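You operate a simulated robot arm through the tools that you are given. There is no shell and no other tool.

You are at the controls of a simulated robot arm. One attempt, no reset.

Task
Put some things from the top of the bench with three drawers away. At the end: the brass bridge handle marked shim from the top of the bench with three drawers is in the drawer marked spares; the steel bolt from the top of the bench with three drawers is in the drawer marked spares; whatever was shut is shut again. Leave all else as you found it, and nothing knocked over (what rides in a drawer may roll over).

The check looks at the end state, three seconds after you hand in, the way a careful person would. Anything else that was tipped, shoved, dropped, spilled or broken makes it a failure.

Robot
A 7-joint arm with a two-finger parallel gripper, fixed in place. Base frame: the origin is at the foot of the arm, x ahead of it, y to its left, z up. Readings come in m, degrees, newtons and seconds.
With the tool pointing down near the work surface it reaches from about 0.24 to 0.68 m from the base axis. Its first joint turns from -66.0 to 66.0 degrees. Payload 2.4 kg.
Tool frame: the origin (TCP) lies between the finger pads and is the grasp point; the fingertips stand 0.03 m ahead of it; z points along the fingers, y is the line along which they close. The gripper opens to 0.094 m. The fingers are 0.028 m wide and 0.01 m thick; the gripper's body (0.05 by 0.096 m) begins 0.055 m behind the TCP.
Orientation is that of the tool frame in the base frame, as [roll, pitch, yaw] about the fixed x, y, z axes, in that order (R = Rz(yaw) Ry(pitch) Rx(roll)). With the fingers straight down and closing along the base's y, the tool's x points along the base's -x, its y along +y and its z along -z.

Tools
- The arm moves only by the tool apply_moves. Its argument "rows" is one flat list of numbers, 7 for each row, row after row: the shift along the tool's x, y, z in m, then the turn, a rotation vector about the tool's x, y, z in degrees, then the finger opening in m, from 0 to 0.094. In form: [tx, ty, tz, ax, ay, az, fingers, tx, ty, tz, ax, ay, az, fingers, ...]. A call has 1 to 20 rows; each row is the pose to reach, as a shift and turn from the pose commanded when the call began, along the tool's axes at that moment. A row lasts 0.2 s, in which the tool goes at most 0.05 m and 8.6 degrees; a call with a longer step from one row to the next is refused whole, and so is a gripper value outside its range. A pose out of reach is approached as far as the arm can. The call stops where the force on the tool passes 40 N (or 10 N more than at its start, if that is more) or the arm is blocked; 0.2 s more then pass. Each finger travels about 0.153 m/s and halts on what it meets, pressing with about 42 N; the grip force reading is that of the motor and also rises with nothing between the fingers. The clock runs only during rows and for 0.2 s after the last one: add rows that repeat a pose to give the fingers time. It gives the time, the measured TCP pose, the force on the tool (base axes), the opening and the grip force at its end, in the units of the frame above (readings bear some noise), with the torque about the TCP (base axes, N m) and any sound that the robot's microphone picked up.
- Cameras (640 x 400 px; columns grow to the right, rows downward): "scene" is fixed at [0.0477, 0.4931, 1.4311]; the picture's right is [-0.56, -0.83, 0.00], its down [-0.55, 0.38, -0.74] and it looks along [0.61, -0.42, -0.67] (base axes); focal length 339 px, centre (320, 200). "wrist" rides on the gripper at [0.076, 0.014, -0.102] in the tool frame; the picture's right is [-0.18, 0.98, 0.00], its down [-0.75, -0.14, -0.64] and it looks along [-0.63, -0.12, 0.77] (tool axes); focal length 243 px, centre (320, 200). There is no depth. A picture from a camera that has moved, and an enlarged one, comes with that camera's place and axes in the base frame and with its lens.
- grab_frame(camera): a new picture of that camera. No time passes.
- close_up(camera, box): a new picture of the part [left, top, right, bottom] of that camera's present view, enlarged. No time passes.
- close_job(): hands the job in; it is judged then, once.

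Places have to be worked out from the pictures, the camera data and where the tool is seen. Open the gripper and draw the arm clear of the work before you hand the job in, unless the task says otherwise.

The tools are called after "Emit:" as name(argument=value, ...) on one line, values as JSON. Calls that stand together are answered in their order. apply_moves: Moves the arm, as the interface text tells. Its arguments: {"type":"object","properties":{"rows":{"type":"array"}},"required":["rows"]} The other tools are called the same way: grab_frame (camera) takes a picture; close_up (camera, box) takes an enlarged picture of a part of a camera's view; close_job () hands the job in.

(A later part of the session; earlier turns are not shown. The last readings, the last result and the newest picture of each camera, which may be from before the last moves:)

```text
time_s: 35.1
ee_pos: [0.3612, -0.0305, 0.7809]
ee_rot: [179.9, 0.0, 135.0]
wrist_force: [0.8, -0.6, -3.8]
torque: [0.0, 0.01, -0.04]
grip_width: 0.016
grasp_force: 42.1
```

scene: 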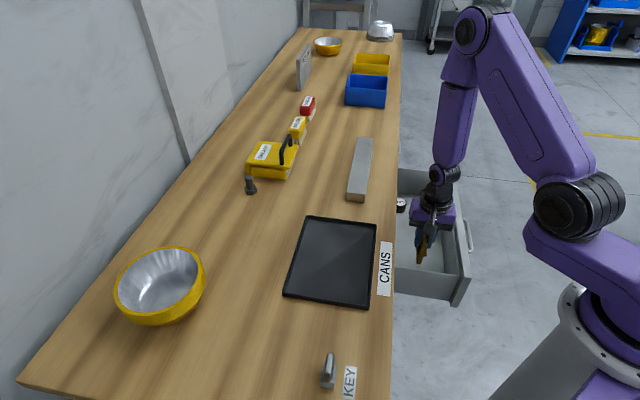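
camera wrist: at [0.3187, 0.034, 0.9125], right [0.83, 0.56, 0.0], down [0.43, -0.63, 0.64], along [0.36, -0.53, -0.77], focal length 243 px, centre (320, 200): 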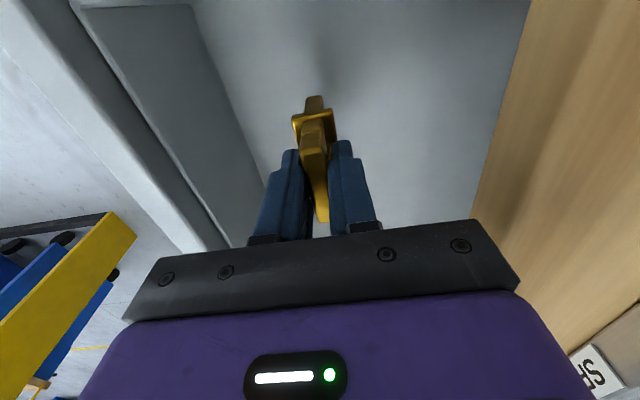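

Emit:
apply_moves(rows=[0, 0, 0.002, 0, 0, 0, 0.0, 0, 0, 0.004, 0, 0, 0, 0.0, 0, 0, 0.006, 0, 0, 0, 0.0, 0, 0, 0.008, 0, 0, 0, 0.0])

Emit:
close_up(camera="wrist", box=[200, 40, 440, 240])

Emit:
close_up(camera="scene", box=[380, 150, 500, 320])

```text
time_s: 36.1
ee_pos: [0.3617, -0.0313, 0.7741]
ee_rot: [179.9, 0.2, 135.0]
wrist_force: [-1.8, 0.2, 39.9]
torque: [-0.04, 0.04, -0.01]
grip_width: 0.0162
grasp_force: 42.0
```

```text
2.00 times, centred on (320, 140) of wrist
camera zoom: at [0.3171, 0.0331, 0.8758], right [0.83, 0.56, 0.0], down [0.43, -0.63, 0.64], along [0.37, -0.53, -0.77], focal length 485 px, centre (320, 320)
```

zoom: 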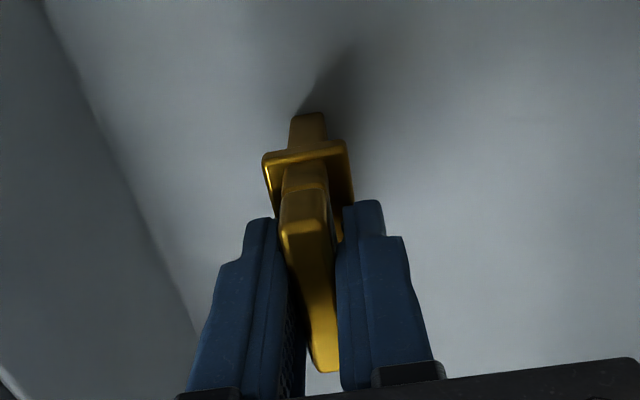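

```text
2.35 times, centred on (440, 235) of scene
camera zoom: at [0.0472, 0.4932, 1.4311], right [-0.56, -0.83, 0.0], down [-0.55, 0.38, -0.74], along [0.61, -0.42, -0.67], focal length 797 px, centre (38, 118)
```

zoom: 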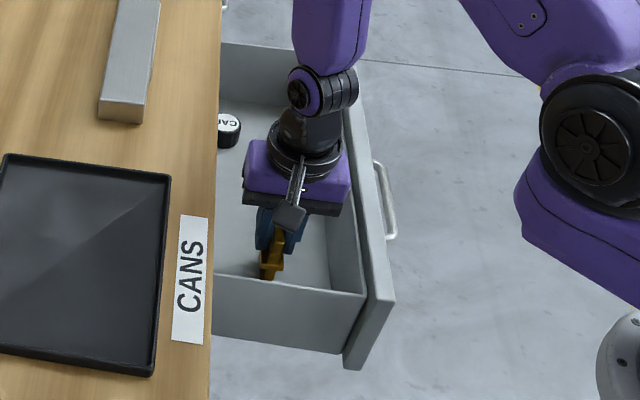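

Contact at TCP z=0.774 puts the floor at about z≈0.70. I'll ease off 1.8 mm and open the fingers.

Emit:
apply_moves(rows=[0, 0, -0.0018, 0, 0, 0, 0.0, 0, 0, -0.0018, 0, 0, 0, 0.01, 0, 0, -0.0018, 0, 0, 0, 0.02, 0, 0, -0.0018, 0, 0, 0, 0.03, 0, 0, -0.0018, 0, 0, 0, 0.042, 0, 0, -0.0018, 0, 0, 0, 0.042])

Emit:
close_up(camera="wrist", box=[200, 40, 440, 240])

```text
time_s: 37.5
ee_pos: [0.3625, -0.0313, 0.7759]
ee_rot: [179.8, 0.0, 135.0]
wrist_force: [0.0, 0.2, -0.6]
torque: [-0.01, 0.02, 0.01]
grip_width: 0.0422
grasp_force: 0.0
```

```text
2.00 times, centred on (320, 140) of wrist
camera zoom: at [0.3173, 0.0334, 0.8774], right [0.83, 0.56, 0.0], down [0.43, -0.63, 0.64], along [0.36, -0.53, -0.77], focal length 485 px, centre (320, 320)
```

zoom: 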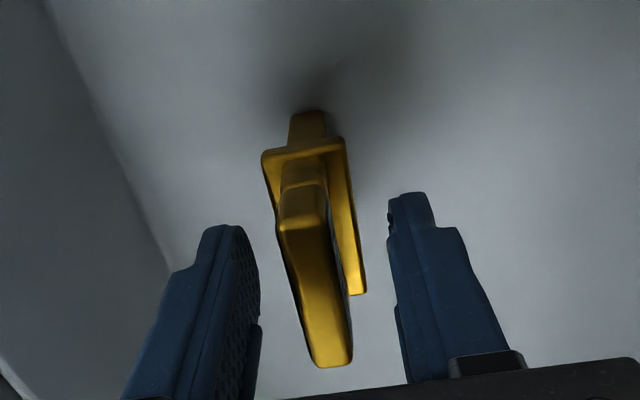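

The SHIM handle stands on the drawer floor, released. I'll rise straight out, then travel at height toward the bolt while turning the tool to face it radially.

Emit:
apply_moves(rows=[0, 0, -0.02, 0, 0, 0, 0.042, 0, 0, -0.06, 0, 0, 0, 0.042, 0, 0, -0.105, 0, 0, 0, 0.042, 0, 0, -0.15, 0, 0, 0, 0.042, 0, 0, -0.195, 0, 0, 0, 0.042, 0, 0, -0.24, 0, 0, 0, 0.042, 0, 0, -0.285, 0, 0, 0, 0.042, 0, 0.0414, -0.285, 0, 0, -7.27, 0.042, 0, 0.0827, -0.285, 0, 0, -14.5, 0.042, 0, 0.124, -0.285, 0, 0, -21.8, 0.042, 0, 0.1655, -0.285, 0, 0, -29.1, 0.042, 0, 0.2068, -0.285, 0, 0, -36.3, 0.042, 0, 0.2482, -0.285, 0, 0, -43.6, 0.042, 0.0005, 0.2896, -0.285, 0, 0, -50.9, 0.042, 0.0008, 0.3309, -0.285, 0, 0, -58.1, 0.042, 0.0008, 0.3723, -0.285, 0, 0, -65.4, 0.042, 0.0008, 0.3723, -0.285, 0, 0, -65.4, 0.042])

Emit:
grab_frame(camera="wrist")

Emit:
grab_frame(camera="scene")

```text
time_s: 41.1
ee_pos: [0.6206, 0.2352, 1.0595]
ee_rot: [180.0, 0.0, -159.4]
wrist_force: [-0.5, -0.3, 0.2]
torque: [0.0, -0.01, -0.01]
grip_width: 0.0422
grasp_force: 0.1
```

```text
taken
camera wrist: at [0.5434, 0.2208, 1.1622], right [-0.17, 0.99, 0.0], down [0.76, 0.13, 0.64], along [0.63, 0.11, -0.77], focal length 243 px, centre (320, 200)
```

wrist: 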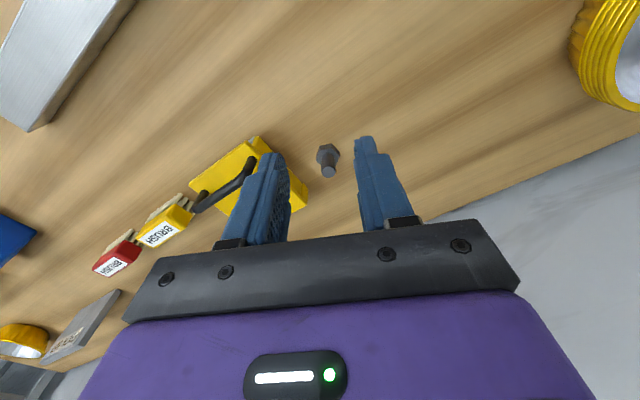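

```text
taken
```

scene: 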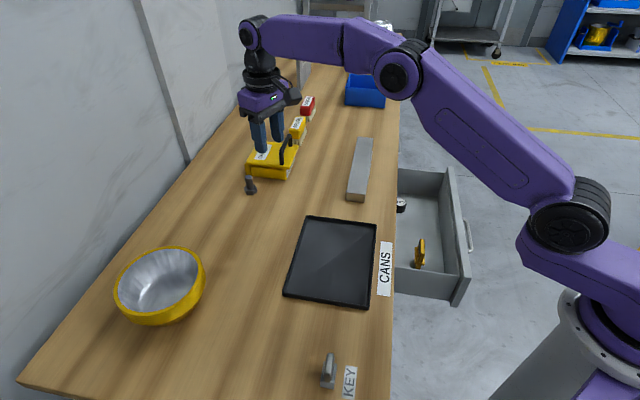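

The SHIM handle stands in the drawer. I'll enlarge the bolt to fix its exact position and heights.

Emit:
close_up(camera="wrist", box=[270, 120, 390, 200])

Emit:
close_up(camera="scene", box=[220, 130, 320, 210])

```text
5.00 times, centred on (330, 160) of wrist
camera zoom: at [0.5434, 0.2208, 1.1622], right [-0.17, 0.99, 0.0], down [0.76, 0.13, 0.64], along [0.63, 0.11, -0.77], focal length 1213 px, centre (270, 400)
```

zoom: 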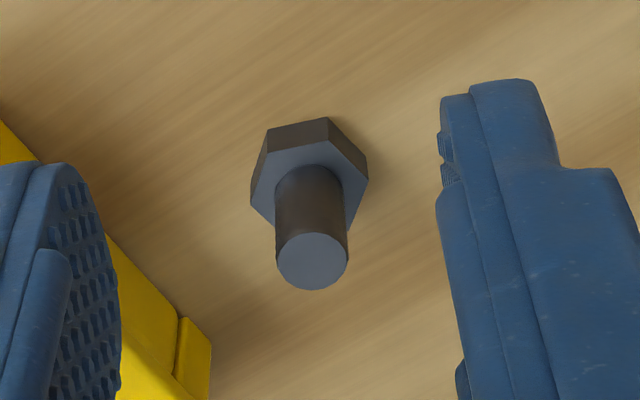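

```text
5.00 times, centred on (270, 170) of scene
camera zoom: at [0.0477, 0.4931, 1.4311], right [-0.56, -0.83, 0.0], down [-0.55, 0.38, -0.74], along [0.61, -0.42, -0.67], focal length 1694 px, centre (570, 350)
```

zoom: 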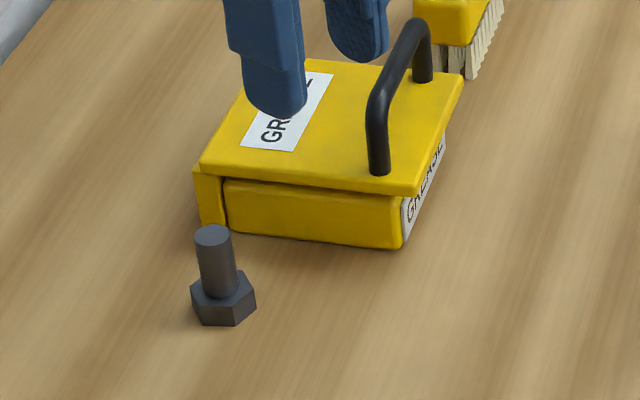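

The bolt is at about (0.710, 0.262), with head to z≈0.864 and an 18.5 mm shank up to z≈0.898. That's 0.757 m out, so I'll tilt the tool 35° outward and go to a pre-grasp point on its approach line.

Emit:
apply_moves(rows=[-0.0052, -0.0013, 0.0152, 0, -7, 0, 0.045, -0.0104, -0.0026, 0.0304, 0, -14, 0, 0.05, -0.0157, -0.0038, 0.0455, 0, -21, 0, 0.05, -0.0209, -0.0051, 0.0607, 0, -28, 0, 0.05, -0.0261, -0.0064, 0.0759, 0, -35, 0, 0.05, -0.0261, -0.0064, 0.0759, 0, -35, 0, 0.05])

Emit:
grab_frame(camera="wrist")

Emit:
close_up(camera="scene", box=[200, 90, 330, 210])

```text
time_s: 42.5
ee_pos: [0.6511, 0.2365, 0.9852]
ee_rot: [179.9, 35.1, -159.5]
wrist_force: [0.0, 0.6, 0.0]
torque: [0.02, 0.05, 0.0]
grip_width: 0.05
grasp_force: 0.0
```

```text
taken
camera wrist: at [0.5306, 0.2072, 1.0251], right [-0.2, 0.97, 0.11], down [0.28, -0.05, 0.96], along [0.94, 0.22, -0.26], focal length 243 px, centre (320, 200)
```

wrist: 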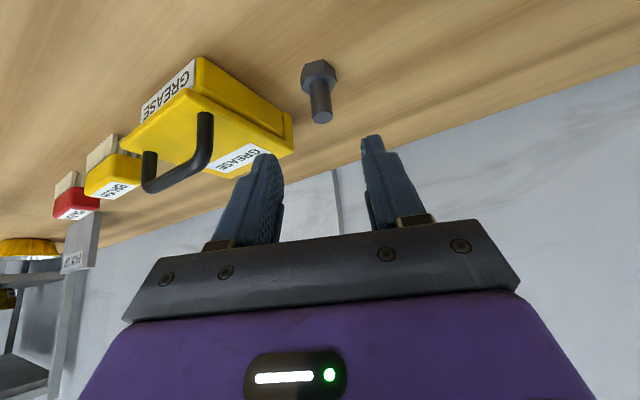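

```text
3.33 times, centred on (265, 150) of scene
camera zoom: at [0.0477, 0.4931, 1.4311], right [-0.56, -0.83, 0.0], down [-0.55, 0.38, -0.74], along [0.61, -0.42, -0.67], focal length 1130 px, centre (503, 367)
```

zoom: 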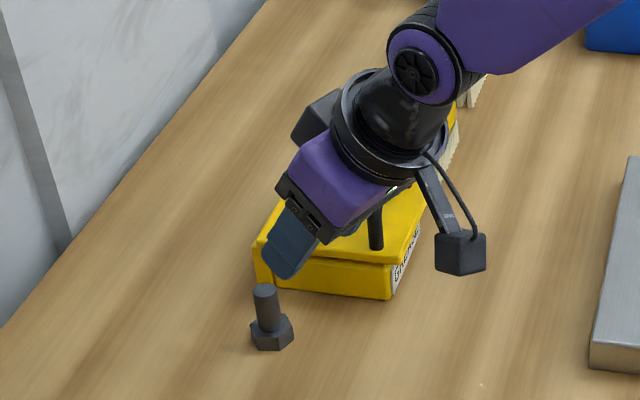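

I'll zoom in to check the bolt's alignment with the approach line.

Emit:
close_up(camera="wrist", box=[240, 40, 400, 190])

```text
2.67 times, centred on (320, 115) of wrist
camera zoom: at [0.5306, 0.2072, 1.0251], right [-0.2, 0.97, 0.11], down [0.28, -0.05, 0.96], along [0.94, 0.22, -0.26], focal length 647 px, centre (320, 427)
```

zoom: 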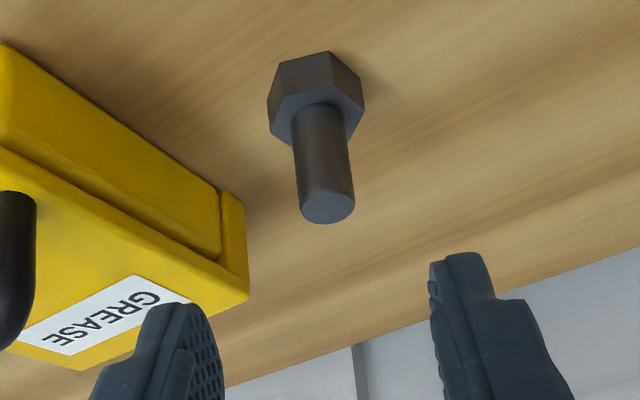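

The bolt is about 68 mm ahead and laterally within 2 mm of the approach line. I'll narrow the fingers to 42 mm and advance along the tool axis in two stages.

Emit:
apply_moves(rows=[0, 0.001, 0.02, 0, 0, 0, 0.042, 0, 0.002, 0.04, 0, 0, 0, 0.042, 0, 0.002, 0.06, 0, 0, 0, 0.042, 0, 0.002, 0.07, 0, 0, 0, 0.042, 0, 0.002, 0.07, 0, 0, 0, 0.042])

Emit:
close_up(camera="wrist", box=[220, 60, 420, 230])

Emit:
close_up(camera="scene", box=[200, 90, 330, 210])

```text
time_s: 43.7
ee_pos: [0.6879, 0.2513, 0.9269]
ee_rot: [180.0, 35.0, -159.6]
wrist_force: [0.9, -0.4, -0.1]
torque: [-0.01, 0.02, -0.01]
grip_width: 0.0418
grasp_force: 0.1
```

```text
2.35 times, centred on (320, 145) of wrist
camera zoom: at [0.5684, 0.2233, 0.9665], right [-0.2, 0.97, 0.11], down [0.28, -0.05, 0.96], along [0.94, 0.22, -0.26], focal length 571 px, centre (320, 329)
```

zoom: 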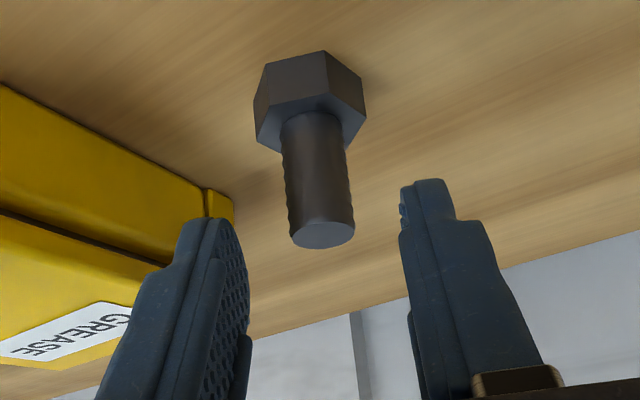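

```text
3.33 times, centred on (265, 150) of scene
camera zoom: at [0.0477, 0.4931, 1.4311], right [-0.56, -0.83, 0.0], down [-0.55, 0.38, -0.74], along [0.61, -0.42, -0.67], focal length 1130 px, centre (503, 367)
```

zoom: 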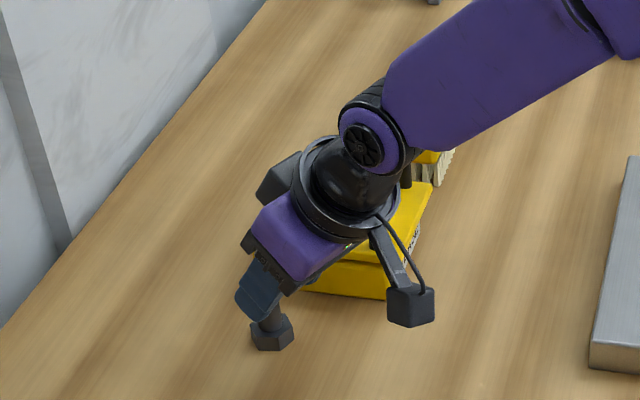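

Alignment is good: the bolt is centred laterally and 27 mm ahead. I'll advance the last 30 mm and look before closing.

Emit:
apply_moves(rows=[0, 0, 0.01, 0, 0, 0, 0.042, 0.0005, 0, 0.02, 0, 0, 0, 0.042, 0.001, 0, 0.029, 0, 0, 0, 0.042, 0.001, 0, 0.029, 0, 0, 0, 0.042])

Emit:
close_up(camera="wrist", box=[220, 60, 420, 230])

Emit:
close_up(camera="scene", box=[220, 140, 300, 210])

```text
time_s: 44.7
ee_pos: [0.7039, 0.2586, 0.9033]
ee_rot: [180.0, 35.1, -159.6]
wrist_force: [-0.2, -0.2, -0.4]
torque: [-0.04, 0.01, 0.02]
grip_width: 0.0418
grasp_force: 0.0
```

```text
2.35 times, centred on (320, 145) of wrist
camera zoom: at [0.5844, 0.2292, 0.943], right [-0.2, 0.97, 0.11], down [0.28, -0.05, 0.96], along [0.94, 0.22, -0.26], focal length 571 px, centre (320, 329)
```

zoom: 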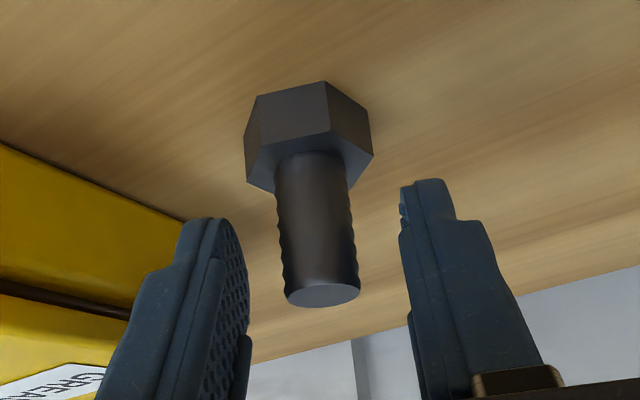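

```text
5.71 times, centred on (260, 175) of scene
camera zoom: at [0.0477, 0.4931, 1.4311], right [-0.56, -0.83, 0.0], down [-0.55, 0.38, -0.74], along [0.61, -0.42, -0.67], focal length 1936 px, centre (663, 343)
```

zoom: 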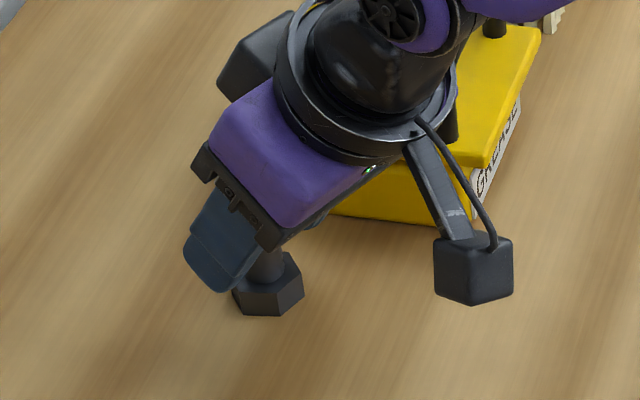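

The shank sits between the pads with the tips just past its axis and above the head. I'll close on it.

Emit:
apply_moves(rows=[0, 0, 0, 0, 0, 0, 0.032, 0, 0, 0, 0, 0, 0, 0.022, 0, 0, 0, 0, 0, 0, 0.0, 0, 0, 0, 0, 0, 0, 0.0])

Emit:
close_up(camera="wrist", box=[220, 60, 420, 230])

```text
time_s: 45.7
ee_pos: [0.7036, 0.2578, 0.9022]
ee_rot: [179.9, 35.1, -159.7]
wrist_force: [0.3, 0.0, 0.0]
torque: [0.0, 0.04, 0.01]
grip_width: 0.0167
grasp_force: 41.9
```

```text
2.35 times, centred on (320, 145) of wrist
camera zoom: at [0.5844, 0.2291, 0.9431], right [-0.2, 0.97, 0.11], down [0.28, -0.05, 0.96], along [0.94, 0.22, -0.26], focal length 571 px, centre (320, 329)
```

zoom: 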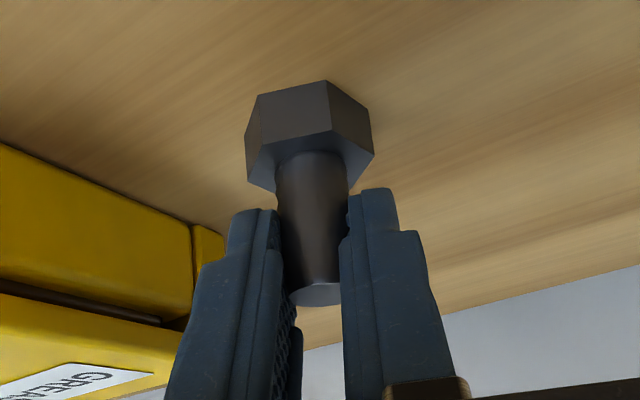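

It's gripped (16.7 mm, 42 N). I'll lift vertically.

Emit:
apply_moves(rows=[-0.0058, 0, -0.0082, 0, 0, 0, 0.0, -0.0173, 0, -0.0245, 0, 0, 0, 0.0, -0.0345, 0, -0.0491, 0, 0, 0, 0.0, -0.0575, 0, -0.0818, 0, 0, 0, 0.0, -0.0805, 0, -0.1145, 0, 0, 0, 0.0, -0.092, 0, -0.1309, 0, 0, 0, 0.0, -0.092, 0, -0.1309, 0, 0, 0, 0.0])

Emit:
grab_frame(camera="wrist")

Emit:
grab_frame(camera="scene")

```text
time_s: 47.3
ee_pos: [0.7038, 0.2578, 1.0628]
ee_rot: [180.0, 35.1, -159.6]
wrist_force: [0.0, 0.6, -2.4]
torque: [0.03, 0.01, -0.01]
grip_width: 0.0168
grasp_force: 41.7
```

```text
taken
camera wrist: at [0.5835, 0.2284, 1.1013], right [-0.2, 0.97, 0.11], down [0.28, -0.05, 0.96], along [0.94, 0.22, -0.26], focal length 243 px, centre (320, 200)
```

wrist: 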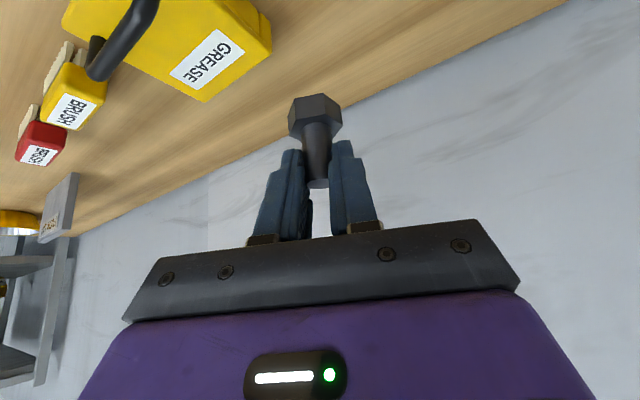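

```text
taken
```

scene: 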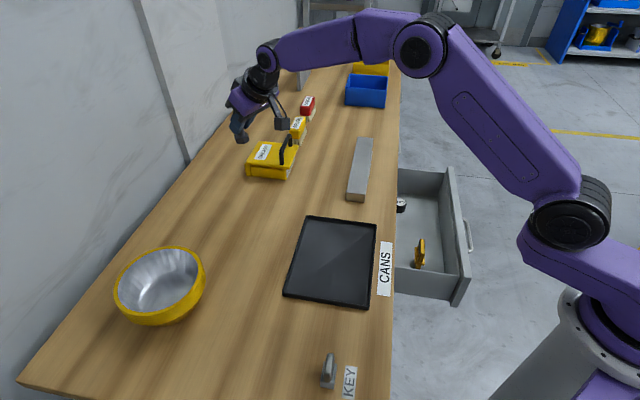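

The bolt is lifted cleanly, with its foot about 52 mm below the TCP. I'll draw inward while untilting the tool to vertical, keeping high.

Emit:
apply_moves(rows=[0.023, 0, -0.0223, 0, 5.85, 0, 0.0, 0.0461, 0, -0.0446, 0, 11.7, 0, 0.0, 0.0691, 0, -0.0669, 0, 17.55, 0, 0.0, 0.0921, 0, -0.0892, 0, 23.4, 0, 0.0, 0.1152, 0, -0.1115, 0, 29.25, 0, 0.0, 0.1382, 0, -0.1338, 0, 35.1, 0, 0.0, 0.1382, 0, -0.1338, 0, 35.1, 0, 0.0])

Emit:
grab_frame(camera="wrist")

```text
time_s: 48.9
ee_pos: [0.5224, 0.1891, 1.0926]
ee_rot: [-180.0, -0.1, -159.6]
wrist_force: [-0.3, -0.7, -1.7]
torque: [0.02, -0.01, -0.02]
grip_width: 0.0166
grasp_force: 41.8
```

```text
taken
camera wrist: at [0.4456, 0.1764, 1.1951], right [-0.17, 0.99, 0.0], down [0.76, 0.13, 0.64], along [0.63, 0.11, -0.77], focal length 243 px, centre (320, 200)
```

wrist: 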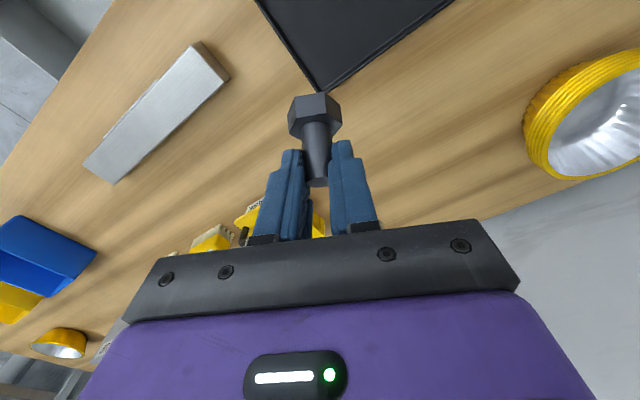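

Now I'll carry the bolt over to above the drawer at about d≈0.235, s≈0.41, turning the tool to the same orientation I used for the SHIM handle.

Emit:
apply_moves(rows=[0.019, -0.03, 0, 0, 0, 7.27, 0.0, 0.038, -0.06, 0, 0, 0, 14.5, 0.0, 0.0571, -0.09, 0, 0, 0, 21.8, 0.0, 0.0761, -0.12, 0, 0, 0, 29.1, 0.0, 0.0951, -0.15, 0, 0, 0, 36.3, 0.0, 0.1141, -0.1801, 0, 0, 0, 43.6, 0.0, 0.1332, -0.2101, 0, 0, 0, 50.9, 0.0, 0.1522, -0.2401, 0, 0, 0, 58.1, 0.0, 0.1712, -0.2701, 0, 0, 0, 65.4, 0.0, 0.1712, -0.2701, 0.04, 0, 0, 65.4, 0.0, 0.1712, -0.2701, 0.08, 0, 0, 65.4, 0.0, 0.1712, -0.2701, 0.14, 0, 0, 65.4, 0.0])

Emit:
grab_frame(camera="wrist")

Emit:
grab_frame(camera="scene")

```text
refused: row 12 steps farther than a row can; nothing moved
```

```text
taken
camera wrist: at [0.4456, 0.1764, 1.1951], right [-0.17, 0.99, 0.0], down [0.76, 0.13, 0.64], along [0.63, 0.11, -0.77], focal length 243 px, centre (320, 200)
```

wrist: 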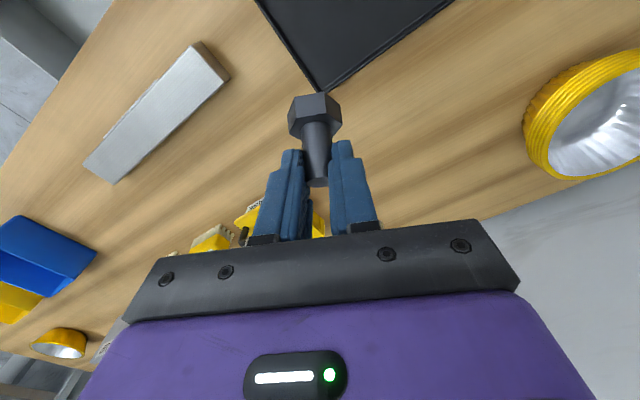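

```text
taken
```

scene: 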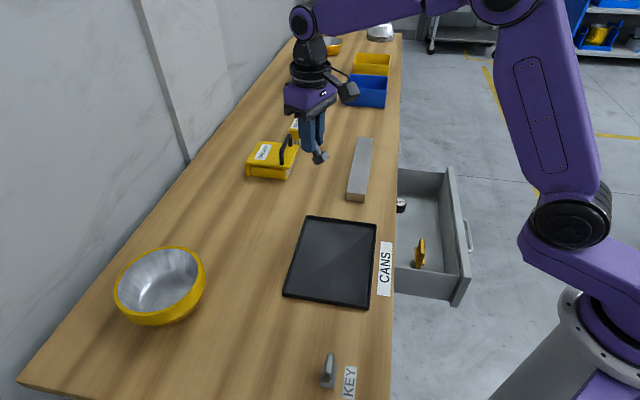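

The call was refused because the last step was 60 mm, over the 50 mm limit. I'll repeat it with smaller final steps.

Emit:
apply_moves(rows=[0.019, -0.03, 0, 0, 0, 7.27, 0.0, 0.038, -0.06, 0, 0, 0, 14.5, 0.0, 0.0571, -0.09, 0, 0, 0, 21.8, 0.0, 0.0761, -0.12, 0, 0, 0, 29.1, 0.0, 0.0951, -0.15, 0, 0, 0, 36.3, 0.0, 0.1141, -0.1801, 0, 0, 0, 43.6, 0.0, 0.1332, -0.2101, 0, 0, 0, 50.9, 0.0, 0.1522, -0.2401, 0, 0, 0, 58.1, 0.0, 0.1712, -0.2701, 0, 0, 0, 65.4, 0.0, 0.1712, -0.2701, 0.035, 0, 0, 65.4, 0.0, 0.1712, -0.2701, 0.07, 0, 0, 65.4, 0.0, 0.1712, -0.2701, 0.105, 0, 0, 65.4, 0.0, 0.1712, -0.2701, 0.14, 0, 0, 65.4, 0.0, 0.1712, -0.2701, 0.14, 0, 0, 65.4, 0.0])

Emit:
grab_frame(camera="wrist")

Emit:
grab_frame(camera="scene")

```text
time_s: 51.9
ee_pos: [0.4572, -0.1206, 0.9502]
ee_rot: [179.9, 0.1, 135.1]
wrist_force: [-0.2, 1.2, -1.3]
torque: [0.0, -0.01, -0.02]
grip_width: 0.0164
grasp_force: 42.2
```

```text
taken
camera wrist: at [0.4126, -0.0565, 1.0528], right [0.83, 0.56, 0.0], down [0.43, -0.63, 0.64], along [0.36, -0.53, -0.77], focal length 243 px, centre (320, 200)
```

wrist: 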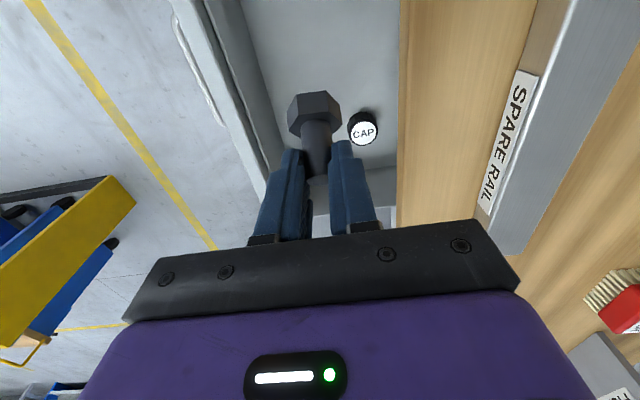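

```text
taken
```

scene: 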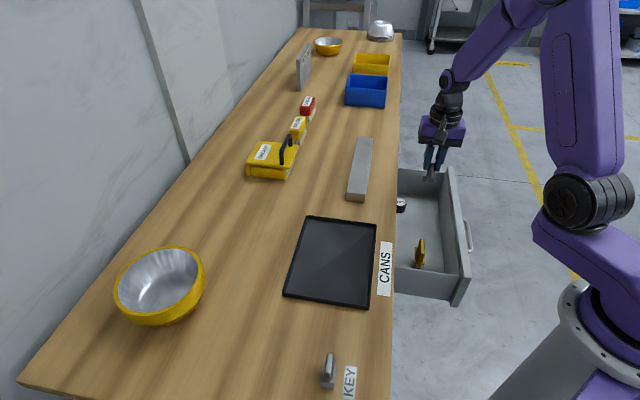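

The CAP is at about (d 0.286, s 0.488), clear of the descent. I'll shift slightly away from it and descend to just above the floor.

Emit:
apply_moves(rows=[0.006, -0.001, 0.02, 0, 0, 0, 0.0, 0.012, -0.002, 0.055, 0, 0, 0, 0.0, 0.013, -0.002, 0.09, 0, 0, 0, 0.0, 0.013, -0.002, 0.12, 0, 0, 0, 0.0, 0.013, -0.002, 0.15, 0, 0, 0, 0.0, 0.013, -0.002, 0.17, 0, 0, 0, 0.0, 0.013, -0.002, 0.17, 0, 0, 0, 0.0])

Emit:
grab_frame(camera="wrist")

Emit:
close_up(camera="scene", box=[380, 150, 500, 320])

```text
time_s: 53.5
ee_pos: [0.4504, -0.1127, 0.7843]
ee_rot: [-180.0, 0.0, 135.0]
wrist_force: [-0.6, 0.0, -1.5]
torque: [-0.01, -0.02, 0.02]
grip_width: 0.0163
grasp_force: 42.3
```

```text
taken
camera wrist: at [0.4041, -0.049, 0.8857], right [0.83, 0.56, 0.0], down [0.43, -0.63, 0.64], along [0.36, -0.53, -0.77], focal length 243 px, centre (320, 200)
```

wrist: 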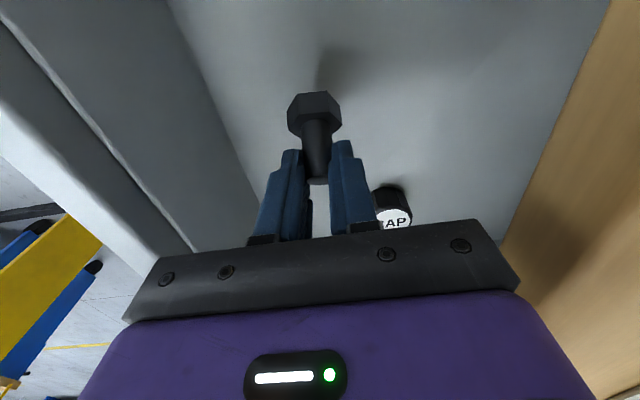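

```text
2.35 times, centred on (440, 235) of scene
camera zoom: at [0.0478, 0.4931, 1.4311], right [-0.56, -0.83, 0.0], down [-0.55, 0.38, -0.74], along [0.61, -0.42, -0.67], focal length 797 px, centre (38, 118)
```

zoom: 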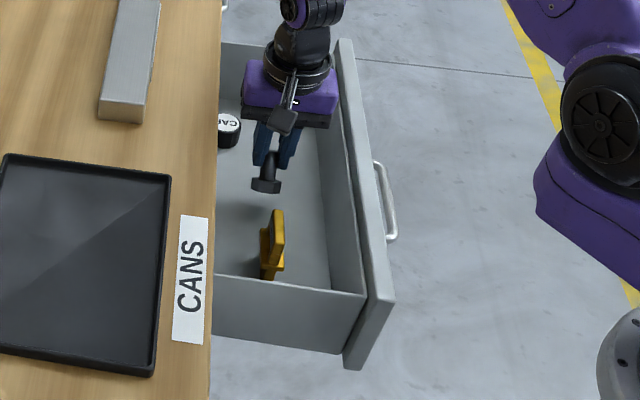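

The bolt hangs tilted about 35° just above the floor. I'll lower in small steps to contact.

Emit:
apply_moves(rows=[0, 0, 0.004, 0, 0, 0, 0.0, 0, 0, 0.008, 0, 0, 0, 0.0, 0, 0, 0.012, 0, 0, 0, 0.0, 0, 0, 0.015, 0, 0, 0, 0.0, 0, 0, 0.018, 0, 0, 0, 0.0, 0, 0, 0.02, 0, 0, 0, 0.0])

```text
time_s: 54.9
ee_pos: [0.4489, -0.1141, 0.7651]
ee_rot: [-180.0, 0.0, 135.1]
wrist_force: [-0.6, -0.5, -0.6]
torque: [-0.04, -0.01, -0.01]
grip_width: 0.0166
grasp_force: 41.8
```

Emit:
apply_moves(rows=[0, 0, 0.0015, 0, 0, 0, 0.0, 0, 0, 0.003, 0, 0, 0, 0.0, 0, 0, 0.0045, 0, 0, 0, 0.0, 0, 0, 0.006, 0, 0, 0, 0.0])

Emit:
close_up(camera="wrist", box=[200, 40, 440, 240])

```text
time_s: 55.9
ee_pos: [0.4504, -0.1143, 0.7592]
ee_rot: [179.7, 0.4, 134.9]
wrist_force: [4.0, -2.9, 37.8]
torque: [0.08, 0.18, -0.01]
grip_width: 0.0167
grasp_force: 41.9
```

```text
2.00 times, centred on (320, 140) of wrist
camera zoom: at [0.4038, -0.0495, 0.8603], right [0.83, 0.56, 0.0], down [0.43, -0.63, 0.65], along [0.37, -0.53, -0.76], focal length 485 px, centre (320, 320)
```

zoom: 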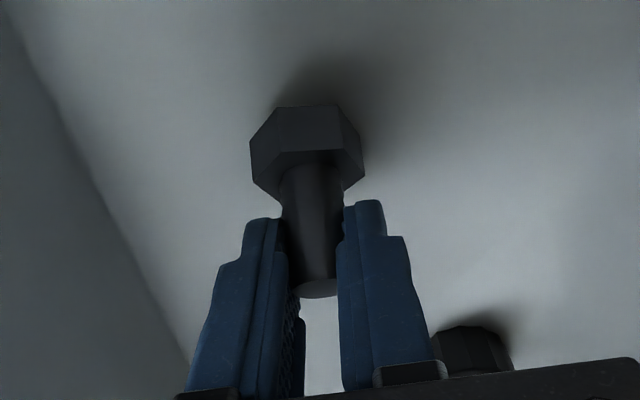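

The head edge is on the floor (37.8 N). I'll ease off 1.8 mm and open gently to let the bolt settle in the drawer.

Emit:
apply_moves(rows=[0, 0, -0.0018, 0, 0, 0, 0.0, 0, 0, -0.0018, 0, 0, 0, 0.01, 0, 0, -0.0018, 0, 0, 0, 0.02, 0, 0, -0.0018, 0, 0, 0, 0.03, 0, 0, -0.0018, 0, 0, 0, 0.042, 0, 0, -0.0018, 0, 0, 0, 0.042])

Emit:
close_up(camera="wrist", box=[200, 40, 440, 240])

Emit:
close_up(camera="scene", box=[380, 150, 500, 320])

```text
time_s: 57.3
ee_pos: [0.4473, -0.1138, 0.7577]
ee_rot: [180.0, 0.0, 135.0]
wrist_force: [0.0, -0.2, 0.6]
torque: [0.02, 0.0, -0.02]
grip_width: 0.0421
grasp_force: 0.0
```

```text
2.00 times, centred on (320, 140) of wrist
camera zoom: at [0.4022, -0.0495, 0.861], right [0.83, 0.56, 0.0], down [0.43, -0.63, 0.64], along [0.36, -0.53, -0.77], focal length 485 px, centre (320, 320)
```

zoom: 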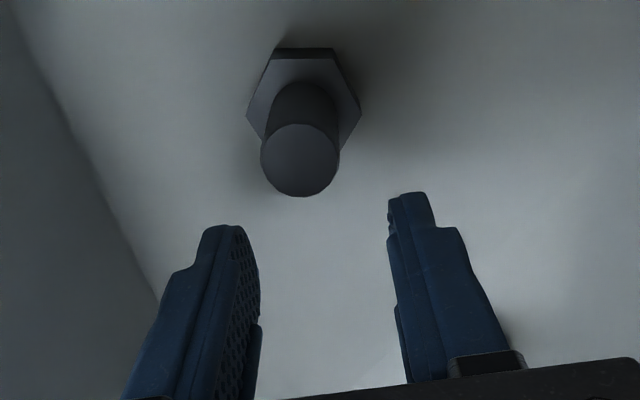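

```text
2.35 times, centred on (440, 235) of scene
camera zoom: at [0.0477, 0.4931, 1.4311], right [-0.56, -0.83, 0.0], down [-0.55, 0.38, -0.74], along [0.61, -0.42, -0.67], focal length 797 px, centre (38, 118)
```

zoom: 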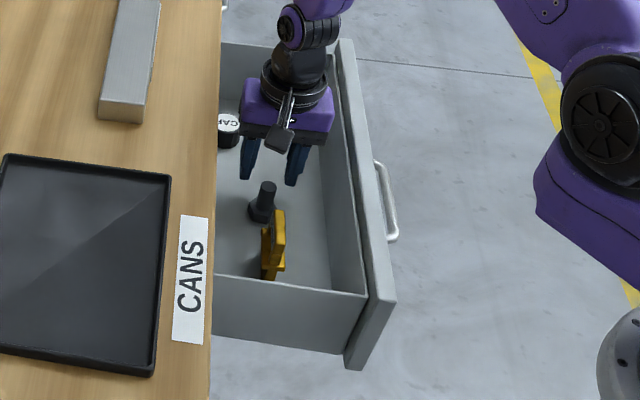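

The bolt now stands upright on the drawer floor. I'll rise straight out, move over in front of the drawer, and tilt back to the handle pre-grasp pose.

Emit:
apply_moves(rows=[0, 0, -0.015, 0, 0, 0, 0.042, 0, 0, -0.06, 0, 0, 0, 0.042, 0, 0, -0.108, 0, 0, 0, 0.042, 0, 0, -0.156, 0, 0, 0, 0.042, 0, 0, -0.204, 0, 0, 0, 0.042, 0, 0, -0.25, 0, 0, 0, 0.042, 0.0032, -0.0352, -0.25, 0, 0, 0, 0.042, 0.0065, -0.0704, -0.25, 0, 0, 0, 0.042, 0.0097, -0.1056, -0.25, 0, 0, 0, 0.042, 0.0129, -0.1409, -0.25, 0, 0, 0, 0.042, 0.0162, -0.1761, -0.25, 0, 0, 0, 0.042, 0.0194, -0.2113, -0.25, 0, 0, 0, 0.042, 0.0194, -0.2113, -0.2127, -8.2, 0, 0, 0.042, 0.0194, -0.2113, -0.1754, -16.4, 0, 0, 0.042, 0.0194, -0.2113, -0.1381, -24.6, 0, 0, 0.042, 0.0194, -0.2113, -0.1008, -32.8, 0, 0, 0.042, 0.0194, -0.2113, -0.0635, -40.9, 0, 0, 0.042, 0.0194, -0.2113, -0.0635, -40.9, 0, 0, 0.042])

Emit:
grab_frame(camera="wrist")

Emit:
grab_frame(camera="scene")

```text
time_s: 61.1
ee_pos: [0.2837, -0.2495, 0.8246]
ee_rot: [139.1, 0.1, 134.9]
wrist_force: [-0.1, -0.9, 1.1]
torque: [0.03, 0.02, 0.01]
grip_width: 0.0421
grasp_force: 0.1
```

```text
taken
camera wrist: at [0.188, -0.2362, 0.9099], right [0.65, 0.39, 0.64], down [0.16, -0.91, 0.39], along [0.74, -0.15, -0.66], focal length 243 px, centre (320, 200)
```

wrist: 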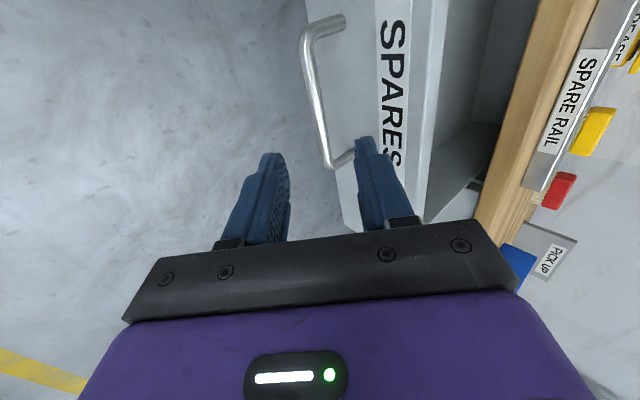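

```text
taken
```

scene: 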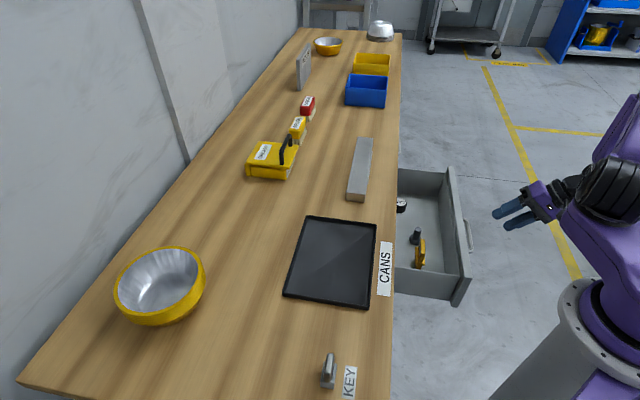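

Both items sit in the drawer and the bar is lined up between the fingers. I'll advance 0.10 m to the earlier grip pose and check before closing.

Emit:
apply_moves(rows=[0, -0.0005, 0.025, 0, 0, 0, 0.042, 0, -0.001, 0.05, 0, 0, 0, 0.042, 0, -0.0015, 0.075, 0, 0, 0, 0.042, 0, -0.002, 0.09, 0, 0, 0, 0.042, 0, -0.002, 0.103, 0, 0, 0, 0.042, 0, -0.002, 0.103, 0, 0, 0, 0.042])

Emit:
close_up(camera="wrist", box=[220, 0, 440, 240])

```text
time_s: 62.5
ee_pos: [0.3332, -0.2034, 0.7448]
ee_rot: [139.1, 0.0, 135.0]
wrist_force: [-0.6, 0.5, -0.2]
torque: [0.01, 0.02, 0.0]
grip_width: 0.042
grasp_force: 0.0
```

```text
1.67 times, centred on (330, 120) of wrist
camera zoom: at [0.2387, -0.1891, 0.8316], right [0.66, 0.4, 0.64], down [0.16, -0.91, 0.39], along [0.74, -0.15, -0.66], focal length 404 px, centre (303, 333)
```

zoom: 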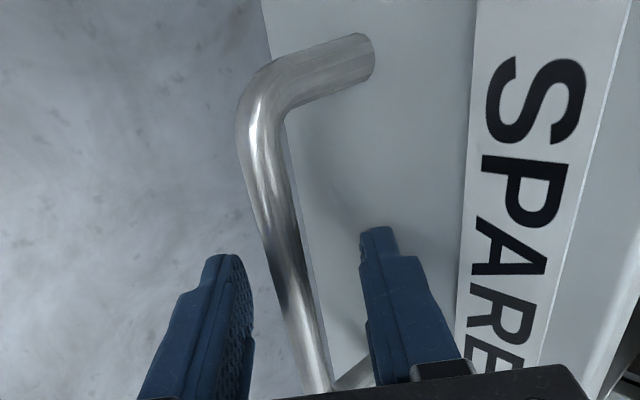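

The bar lies between the fingers as before, with no contact force. I'll close on it.

Emit:
apply_moves(rows=[0, 0, 0, 0, 0, 0, 0.025, 0, 0, 0, 0, 0, 0, 0.012, 0, 0, 0, 0, 0, 0, 0.0, 0, 0, 0, 0, 0, 0, 0.0])

```text
time_s: 63.5
ee_pos: [0.3336, -0.2033, 0.7448]
ee_rot: [139.3, 0.0, 135.1]
wrist_force: [-1.3, -2.7, -29.8]
torque: [-0.86, -0.68, 0.33]
grip_width: 0.0115
grasp_force: 44.8
```

It's gripped, with a −30 N vertical preload. I'll ease that by lowering 1.4 mm and then start pushing the drawer in slowly.

Emit:
apply_moves(rows=[0, -0.0009, 0.0011, 0, 0, 0, 0.0, 0, -0.0009, 0.0011, 0, 0, 0, 0.0, 0, 0.0029, 0.0044, 0, 0, 0, 0.0, 0, 0.0067, 0.0077, 0, 0, 0, 0.0, 0, 0.0105, 0.0109, 0, 0, 0, 0.0, 0, 0.0142, 0.0142, 0, 0, 0, 0.0, 0, 0.018, 0.0175, 0, 0, 0, 0.0, 0, 0.0218, 0.0208, 0, 0, 0, 0.0, 0, 0.0218, 0.0208, 0, 0, 0, 0.0])

```text
time_s: 64.8
ee_pos: [0.3454, -0.19, 0.7439]
ee_rot: [138.7, 0.2, 135.1]
wrist_force: [-2.5, 3.4, 0.3]
torque: [-0.71, -0.73, -0.32]
grip_width: 0.0119
grasp_force: 45.0
stopped in row 6: the force on the tool passed its limit at 42 N (the readings are from after the stop); the commanded pose is now the measured one
```

The push was working (18 mm in) but hit the force limit, and the load is relaxed again now. I'll continue at a slower 3 mm per row.

Emit:
apply_moves(rows=[0, 0.0023, 0.002, 0, 0, 0, 0.0, 0, 0.0045, 0.0039, 0, 0, 0, 0.0, 0, 0.0068, 0.0059, 0, 0, 0, 0.0, 0, 0.0091, 0.0079, 0, 0, 0, 0.0, 0, 0.0113, 0.0098, 0, 0, 0, 0.0, 0, 0.0136, 0.0118, 0, 0, 0, 0.0, 0, 0.0159, 0.0138, 0, 0, 0, 0.0, 0, 0.0181, 0.0157, 0, 0, 0, 0.0, 0, 0.0204, 0.0177, 0, 0, 0, 0.0, 0, 0.0227, 0.0197, 0, 0, 0, 0.0])

```text
time_s: 67.0
ee_pos: [0.368, -0.1698, 0.7448]
ee_rot: [138.7, 0.2, 135.1]
wrist_force: [0.3, -3.2, -19.6]
torque: [-0.45, -0.17, 0.54]
grip_width: 0.0118
grasp_force: 45.0
```

That moved 30 mm smoothly. I'll relieve the −20 N slightly (−0.9 mm) and continue at the same speed.

Emit:
apply_moves(rows=[0, -0.0006, 0.0007, 0, 0, 0, 0.0, 0, 0.0017, 0.0027, 0, 0, 0, 0.0, 0, 0.0039, 0.0046, 0, 0, 0, 0.0, 0, 0.0062, 0.0066, 0, 0, 0, 0.0, 0, 0.0085, 0.0086, 0, 0, 0, 0.0, 0, 0.0107, 0.0105, 0, 0, 0, 0.0, 0, 0.013, 0.0125, 0, 0, 0, 0.0, 0, 0.0153, 0.0145, 0, 0, 0, 0.0, 0, 0.0175, 0.0164, 0, 0, 0, 0.0, 0, 0.0198, 0.0184, 0, 0, 0, 0.0, 0, 0.0221, 0.0204, 0, 0, 0, 0.0, 0, 0.0243, 0.0223, 0, 0, 0, 0.0, 0, 0.0266, 0.0243, 0, 0, 0, 0.0])

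```text
time_s: 68.4
ee_pos: [0.377, -0.1598, 0.7446]
ee_rot: [138.4, 0.3, 135.0]
wrist_force: [-2.9, 3.8, 3.3]
torque: [-0.63, -0.65, -0.44]
grip_width: 0.0118
grasp_force: 45.2
stopped in row 6: the force on the tool passed its limit at 41 N (the readings are from after the stop); the commanded pose is now the measured one
```

Lowering seems to trigger the stop, while straight pushes run fine. I'll continue pushing without that correction.

Emit:
apply_moves(rows=[0, 0.0023, 0.0019, 0, 0, 0, 0.0, 0, 0.0046, 0.0038, 0, 0, 0, 0.0, 0, 0.0069, 0.0058, 0, 0, 0, 0.0, 0, 0.0092, 0.0077, 0, 0, 0, 0.0, 0, 0.0115, 0.0096, 0, 0, 0, 0.0, 0, 0.0138, 0.0115, 0, 0, 0, 0.0, 0, 0.0161, 0.0135, 0, 0, 0, 0.0, 0, 0.0184, 0.0154, 0, 0, 0, 0.0, 0, 0.0207, 0.0173, 0, 0, 0, 0.0, 0, 0.023, 0.0192, 0, 0, 0, 0.0, 0, 0.0253, 0.0212, 0, 0, 0, 0.0, 0, 0.0276, 0.0231, 0, 0, 0, 0.0])

```text
time_s: 71.0
ee_pos: [0.4025, -0.1345, 0.7453]
ee_rot: [138.5, 0.3, 135.1]
wrist_force: [0.7, -4.5, -19.4]
torque: [0.12, 0.38, 0.98]
grip_width: 0.0116
grasp_force: 44.8
```

That's 36 mm more; the drawer is about 94 mm from shut. I'll continue with the direction matched to the measured tilt.

Emit:
apply_moves(rows=[0, 0.0023, 0.002, 0, 0, 0, 0.0, 0, 0.0045, 0.0039, 0, 0, 0, 0.0, 0, 0.0068, 0.0059, 0, 0, 0, 0.0, 0, 0.0091, 0.0079, 0, 0, 0, 0.0, 0, 0.0113, 0.0098, 0, 0, 0, 0.0, 0, 0.0136, 0.0118, 0, 0, 0, 0.0, 0, 0.0159, 0.0138, 0, 0, 0, 0.0, 0, 0.0181, 0.0157, 0, 0, 0, 0.0, 0, 0.0204, 0.0177, 0, 0, 0, 0.0, 0, 0.0227, 0.0197, 0, 0, 0, 0.0, 0, 0.0249, 0.0216, 0, 0, 0, 0.0, 0, 0.0272, 0.0236, 0, 0, 0, 0.0])

Emit:
grab_frame(camera="scene")

```text
time_s: 73.6
ee_pos: [0.4278, -0.1095, 0.7446]
ee_rot: [138.5, 0.2, 135.1]
wrist_force: [-10.8, 7.4, -18.6]
torque: [-0.63, -0.4, 0.06]
grip_width: 0.0119
grasp_force: 45.1
```

```text
taken
```

scene: 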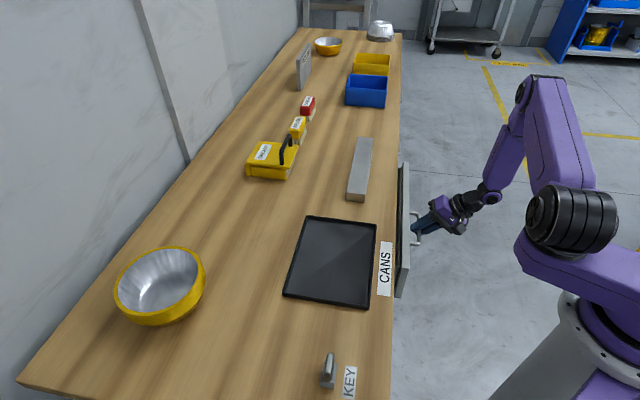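

About 59 mm remain. There's a small sideways load (−13 N along the bench), so I'll nudge 0.5 mm with it while pushing on.

Emit:
apply_moves(rows=[0.0003, 0.0023, 0.002, 0, 0, 0, 0.0, 0.0005, 0.0045, 0.0039, 0, 0, 0, 0.0, 0.0005, 0.0068, 0.0059, 0, 0, 0, 0.0, 0.0005, 0.0091, 0.0079, 0, 0, 0, 0.0, 0.0005, 0.0113, 0.0098, 0, 0, 0, 0.0, 0.0005, 0.0136, 0.0118, 0, 0, 0, 0.0, 0.0005, 0.0159, 0.0138, 0, 0, 0, 0.0, 0.0005, 0.0181, 0.0157, 0, 0, 0, 0.0, 0.0005, 0.0204, 0.0177, 0, 0, 0, 0.0, 0.0005, 0.0227, 0.0197, 0, 0, 0, 0.0, 0.0005, 0.0249, 0.0216, 0, 0, 0, 0.0, 0.0005, 0.0272, 0.0236, 0, 0, 0, 0.0])

```text
time_s: 75.2
ee_pos: [0.4408, -0.0954, 0.7444]
ee_rot: [139.0, 0.1, 135.1]
wrist_force: [3.3, 0.0, -4.1]
torque: [-0.16, -0.18, 0.31]
grip_width: 0.0117
grasp_force: 44.7
stopped in row 8: the force on the tool passed its limit at 41 N (the readings are from after the stop); the commanded pose is now the measured one
```

It stopped on the limit again with 40 mm to go, relaxed now. I'll use the slightly upward-biased push that ran cleanly before.

Emit:
apply_moves(rows=[0, 0.0023, 0.0019, 0, 0, 0, 0.0, 0, 0.0046, 0.0038, 0, 0, 0, 0.0, 0, 0.0069, 0.0058, 0, 0, 0, 0.0, 0, 0.0092, 0.0077, 0, 0, 0, 0.0, 0, 0.0115, 0.0096, 0, 0, 0, 0.0, 0, 0.0138, 0.0115, 0, 0, 0, 0.0, 0, 0.0161, 0.0135, 0, 0, 0, 0.0, 0, 0.0184, 0.0154, 0, 0, 0, 0.0, 0, 0.0207, 0.0173, 0, 0, 0, 0.0, 0, 0.023, 0.0192, 0, 0, 0, 0.0])

Emit:
close_up(camera="scene", box=[360, 140, 480, 310])

```text
time_s: 77.4
ee_pos: [0.4614, -0.0749, 0.7457]
ee_rot: [139.2, 0.2, 134.9]
wrist_force: [3.2, -7.2, -36.8]
torque: [-0.34, 0.1, 0.9]
grip_width: 0.0117
grasp_force: 45.1
```

```text
2.35 times, centred on (420, 225) of scene
camera zoom: at [0.0484, 0.4929, 1.4312], right [-0.56, -0.83, 0.0], down [-0.55, 0.38, -0.74], along [0.61, -0.42, -0.67], focal length 797 px, centre (85, 141)
```

zoom: 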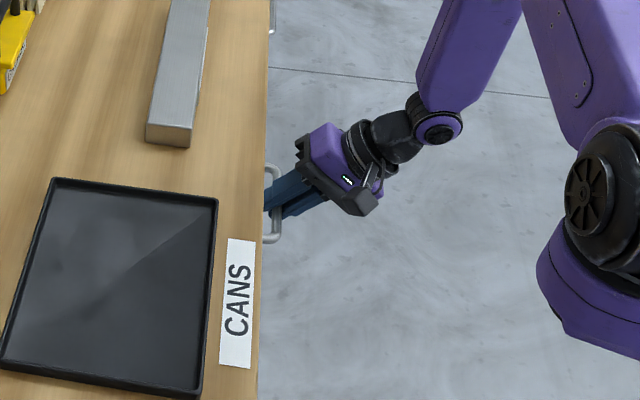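

About 10 mm remain. I'll ease the vertical load by 0.8 mm and push the last stretch until it seats against its stop.

Emit:
apply_moves(rows=[0, -0.0005, 0.0006, 0, 0, 0, 0.0, 0, 0.001, 0.0019, 0, 0, 0, 0.0, 0, 0.0025, 0.0032, 0, 0, 0, 0.0, 0, 0.004, 0.0045, 0, 0, 0, 0.0, 0, 0.0055, 0.0058, 0, 0, 0, 0.0, 0, 0.007, 0.0072, 0, 0, 0, 0.0, 0, 0.0085, 0.0085, 0, 0, 0, 0.0, 0, 0.01, 0.0098, 0, 0, 0, 0.0])

```text
time_s: 79.2
ee_pos: [0.4703, -0.0662, 0.745]
ee_rot: [139.2, 0.1, 134.8]
wrist_force: [-31.8, -21.6, 6.2]
torque: [-0.17, 0.34, 1.58]
grip_width: 0.0117
grasp_force: 44.9
```

The reading of −38 N horizontally means the drawer is against its stop (TCP d=0.286, matching the original closed position). I'll take off the pressure and open the fingers.

Emit:
apply_moves(rows=[0, -0.001, -0.0009, 0, 0, 0, 0.0, 0, -0.001, -0.0009, 0, 0, 0, 0.0, 0, -0.001, -0.0009, 0, 0, 0, 0.02, 0, -0.001, -0.0009, 0, 0, 0, 0.036, 0, -0.001, -0.0009, 0, 0, 0, 0.036])

Emit:
grab_frame(camera="wrist")

Emit:
close_up(camera="scene", box=[360, 140, 480, 310])

```text
time_s: 80.4
ee_pos: [0.4719, -0.0644, 0.7453]
ee_rot: [138.9, 0.2, 135.0]
wrist_force: [-0.1, -0.5, -0.1]
torque: [0.01, 0.01, 0.03]
grip_width: 0.0358
grasp_force: 0.0
```

```text
taken
camera wrist: at [0.3766, -0.0506, 0.8311], right [0.65, 0.4, 0.65], down [0.16, -0.91, 0.39], along [0.74, -0.15, -0.65], focal length 243 px, centre (320, 200)
```

wrist: 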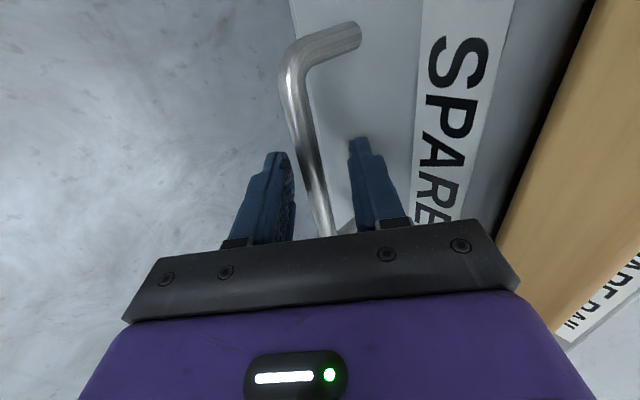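

```text
2.35 times, centred on (420, 225) of scene
camera zoom: at [0.0477, 0.4931, 1.4311], right [-0.56, -0.83, 0.0], down [-0.55, 0.38, -0.74], along [0.61, -0.42, -0.67], focal length 797 px, centre (85, 141)
```

zoom: 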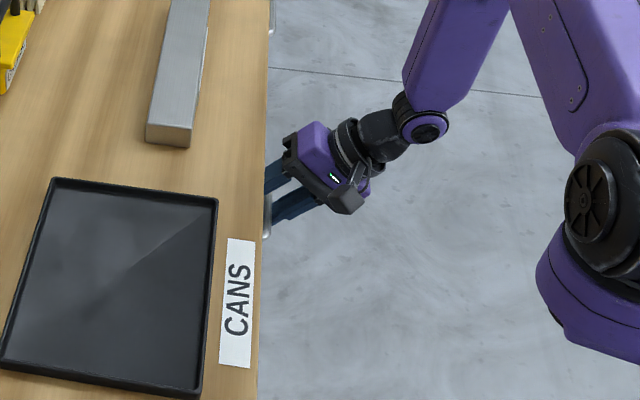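

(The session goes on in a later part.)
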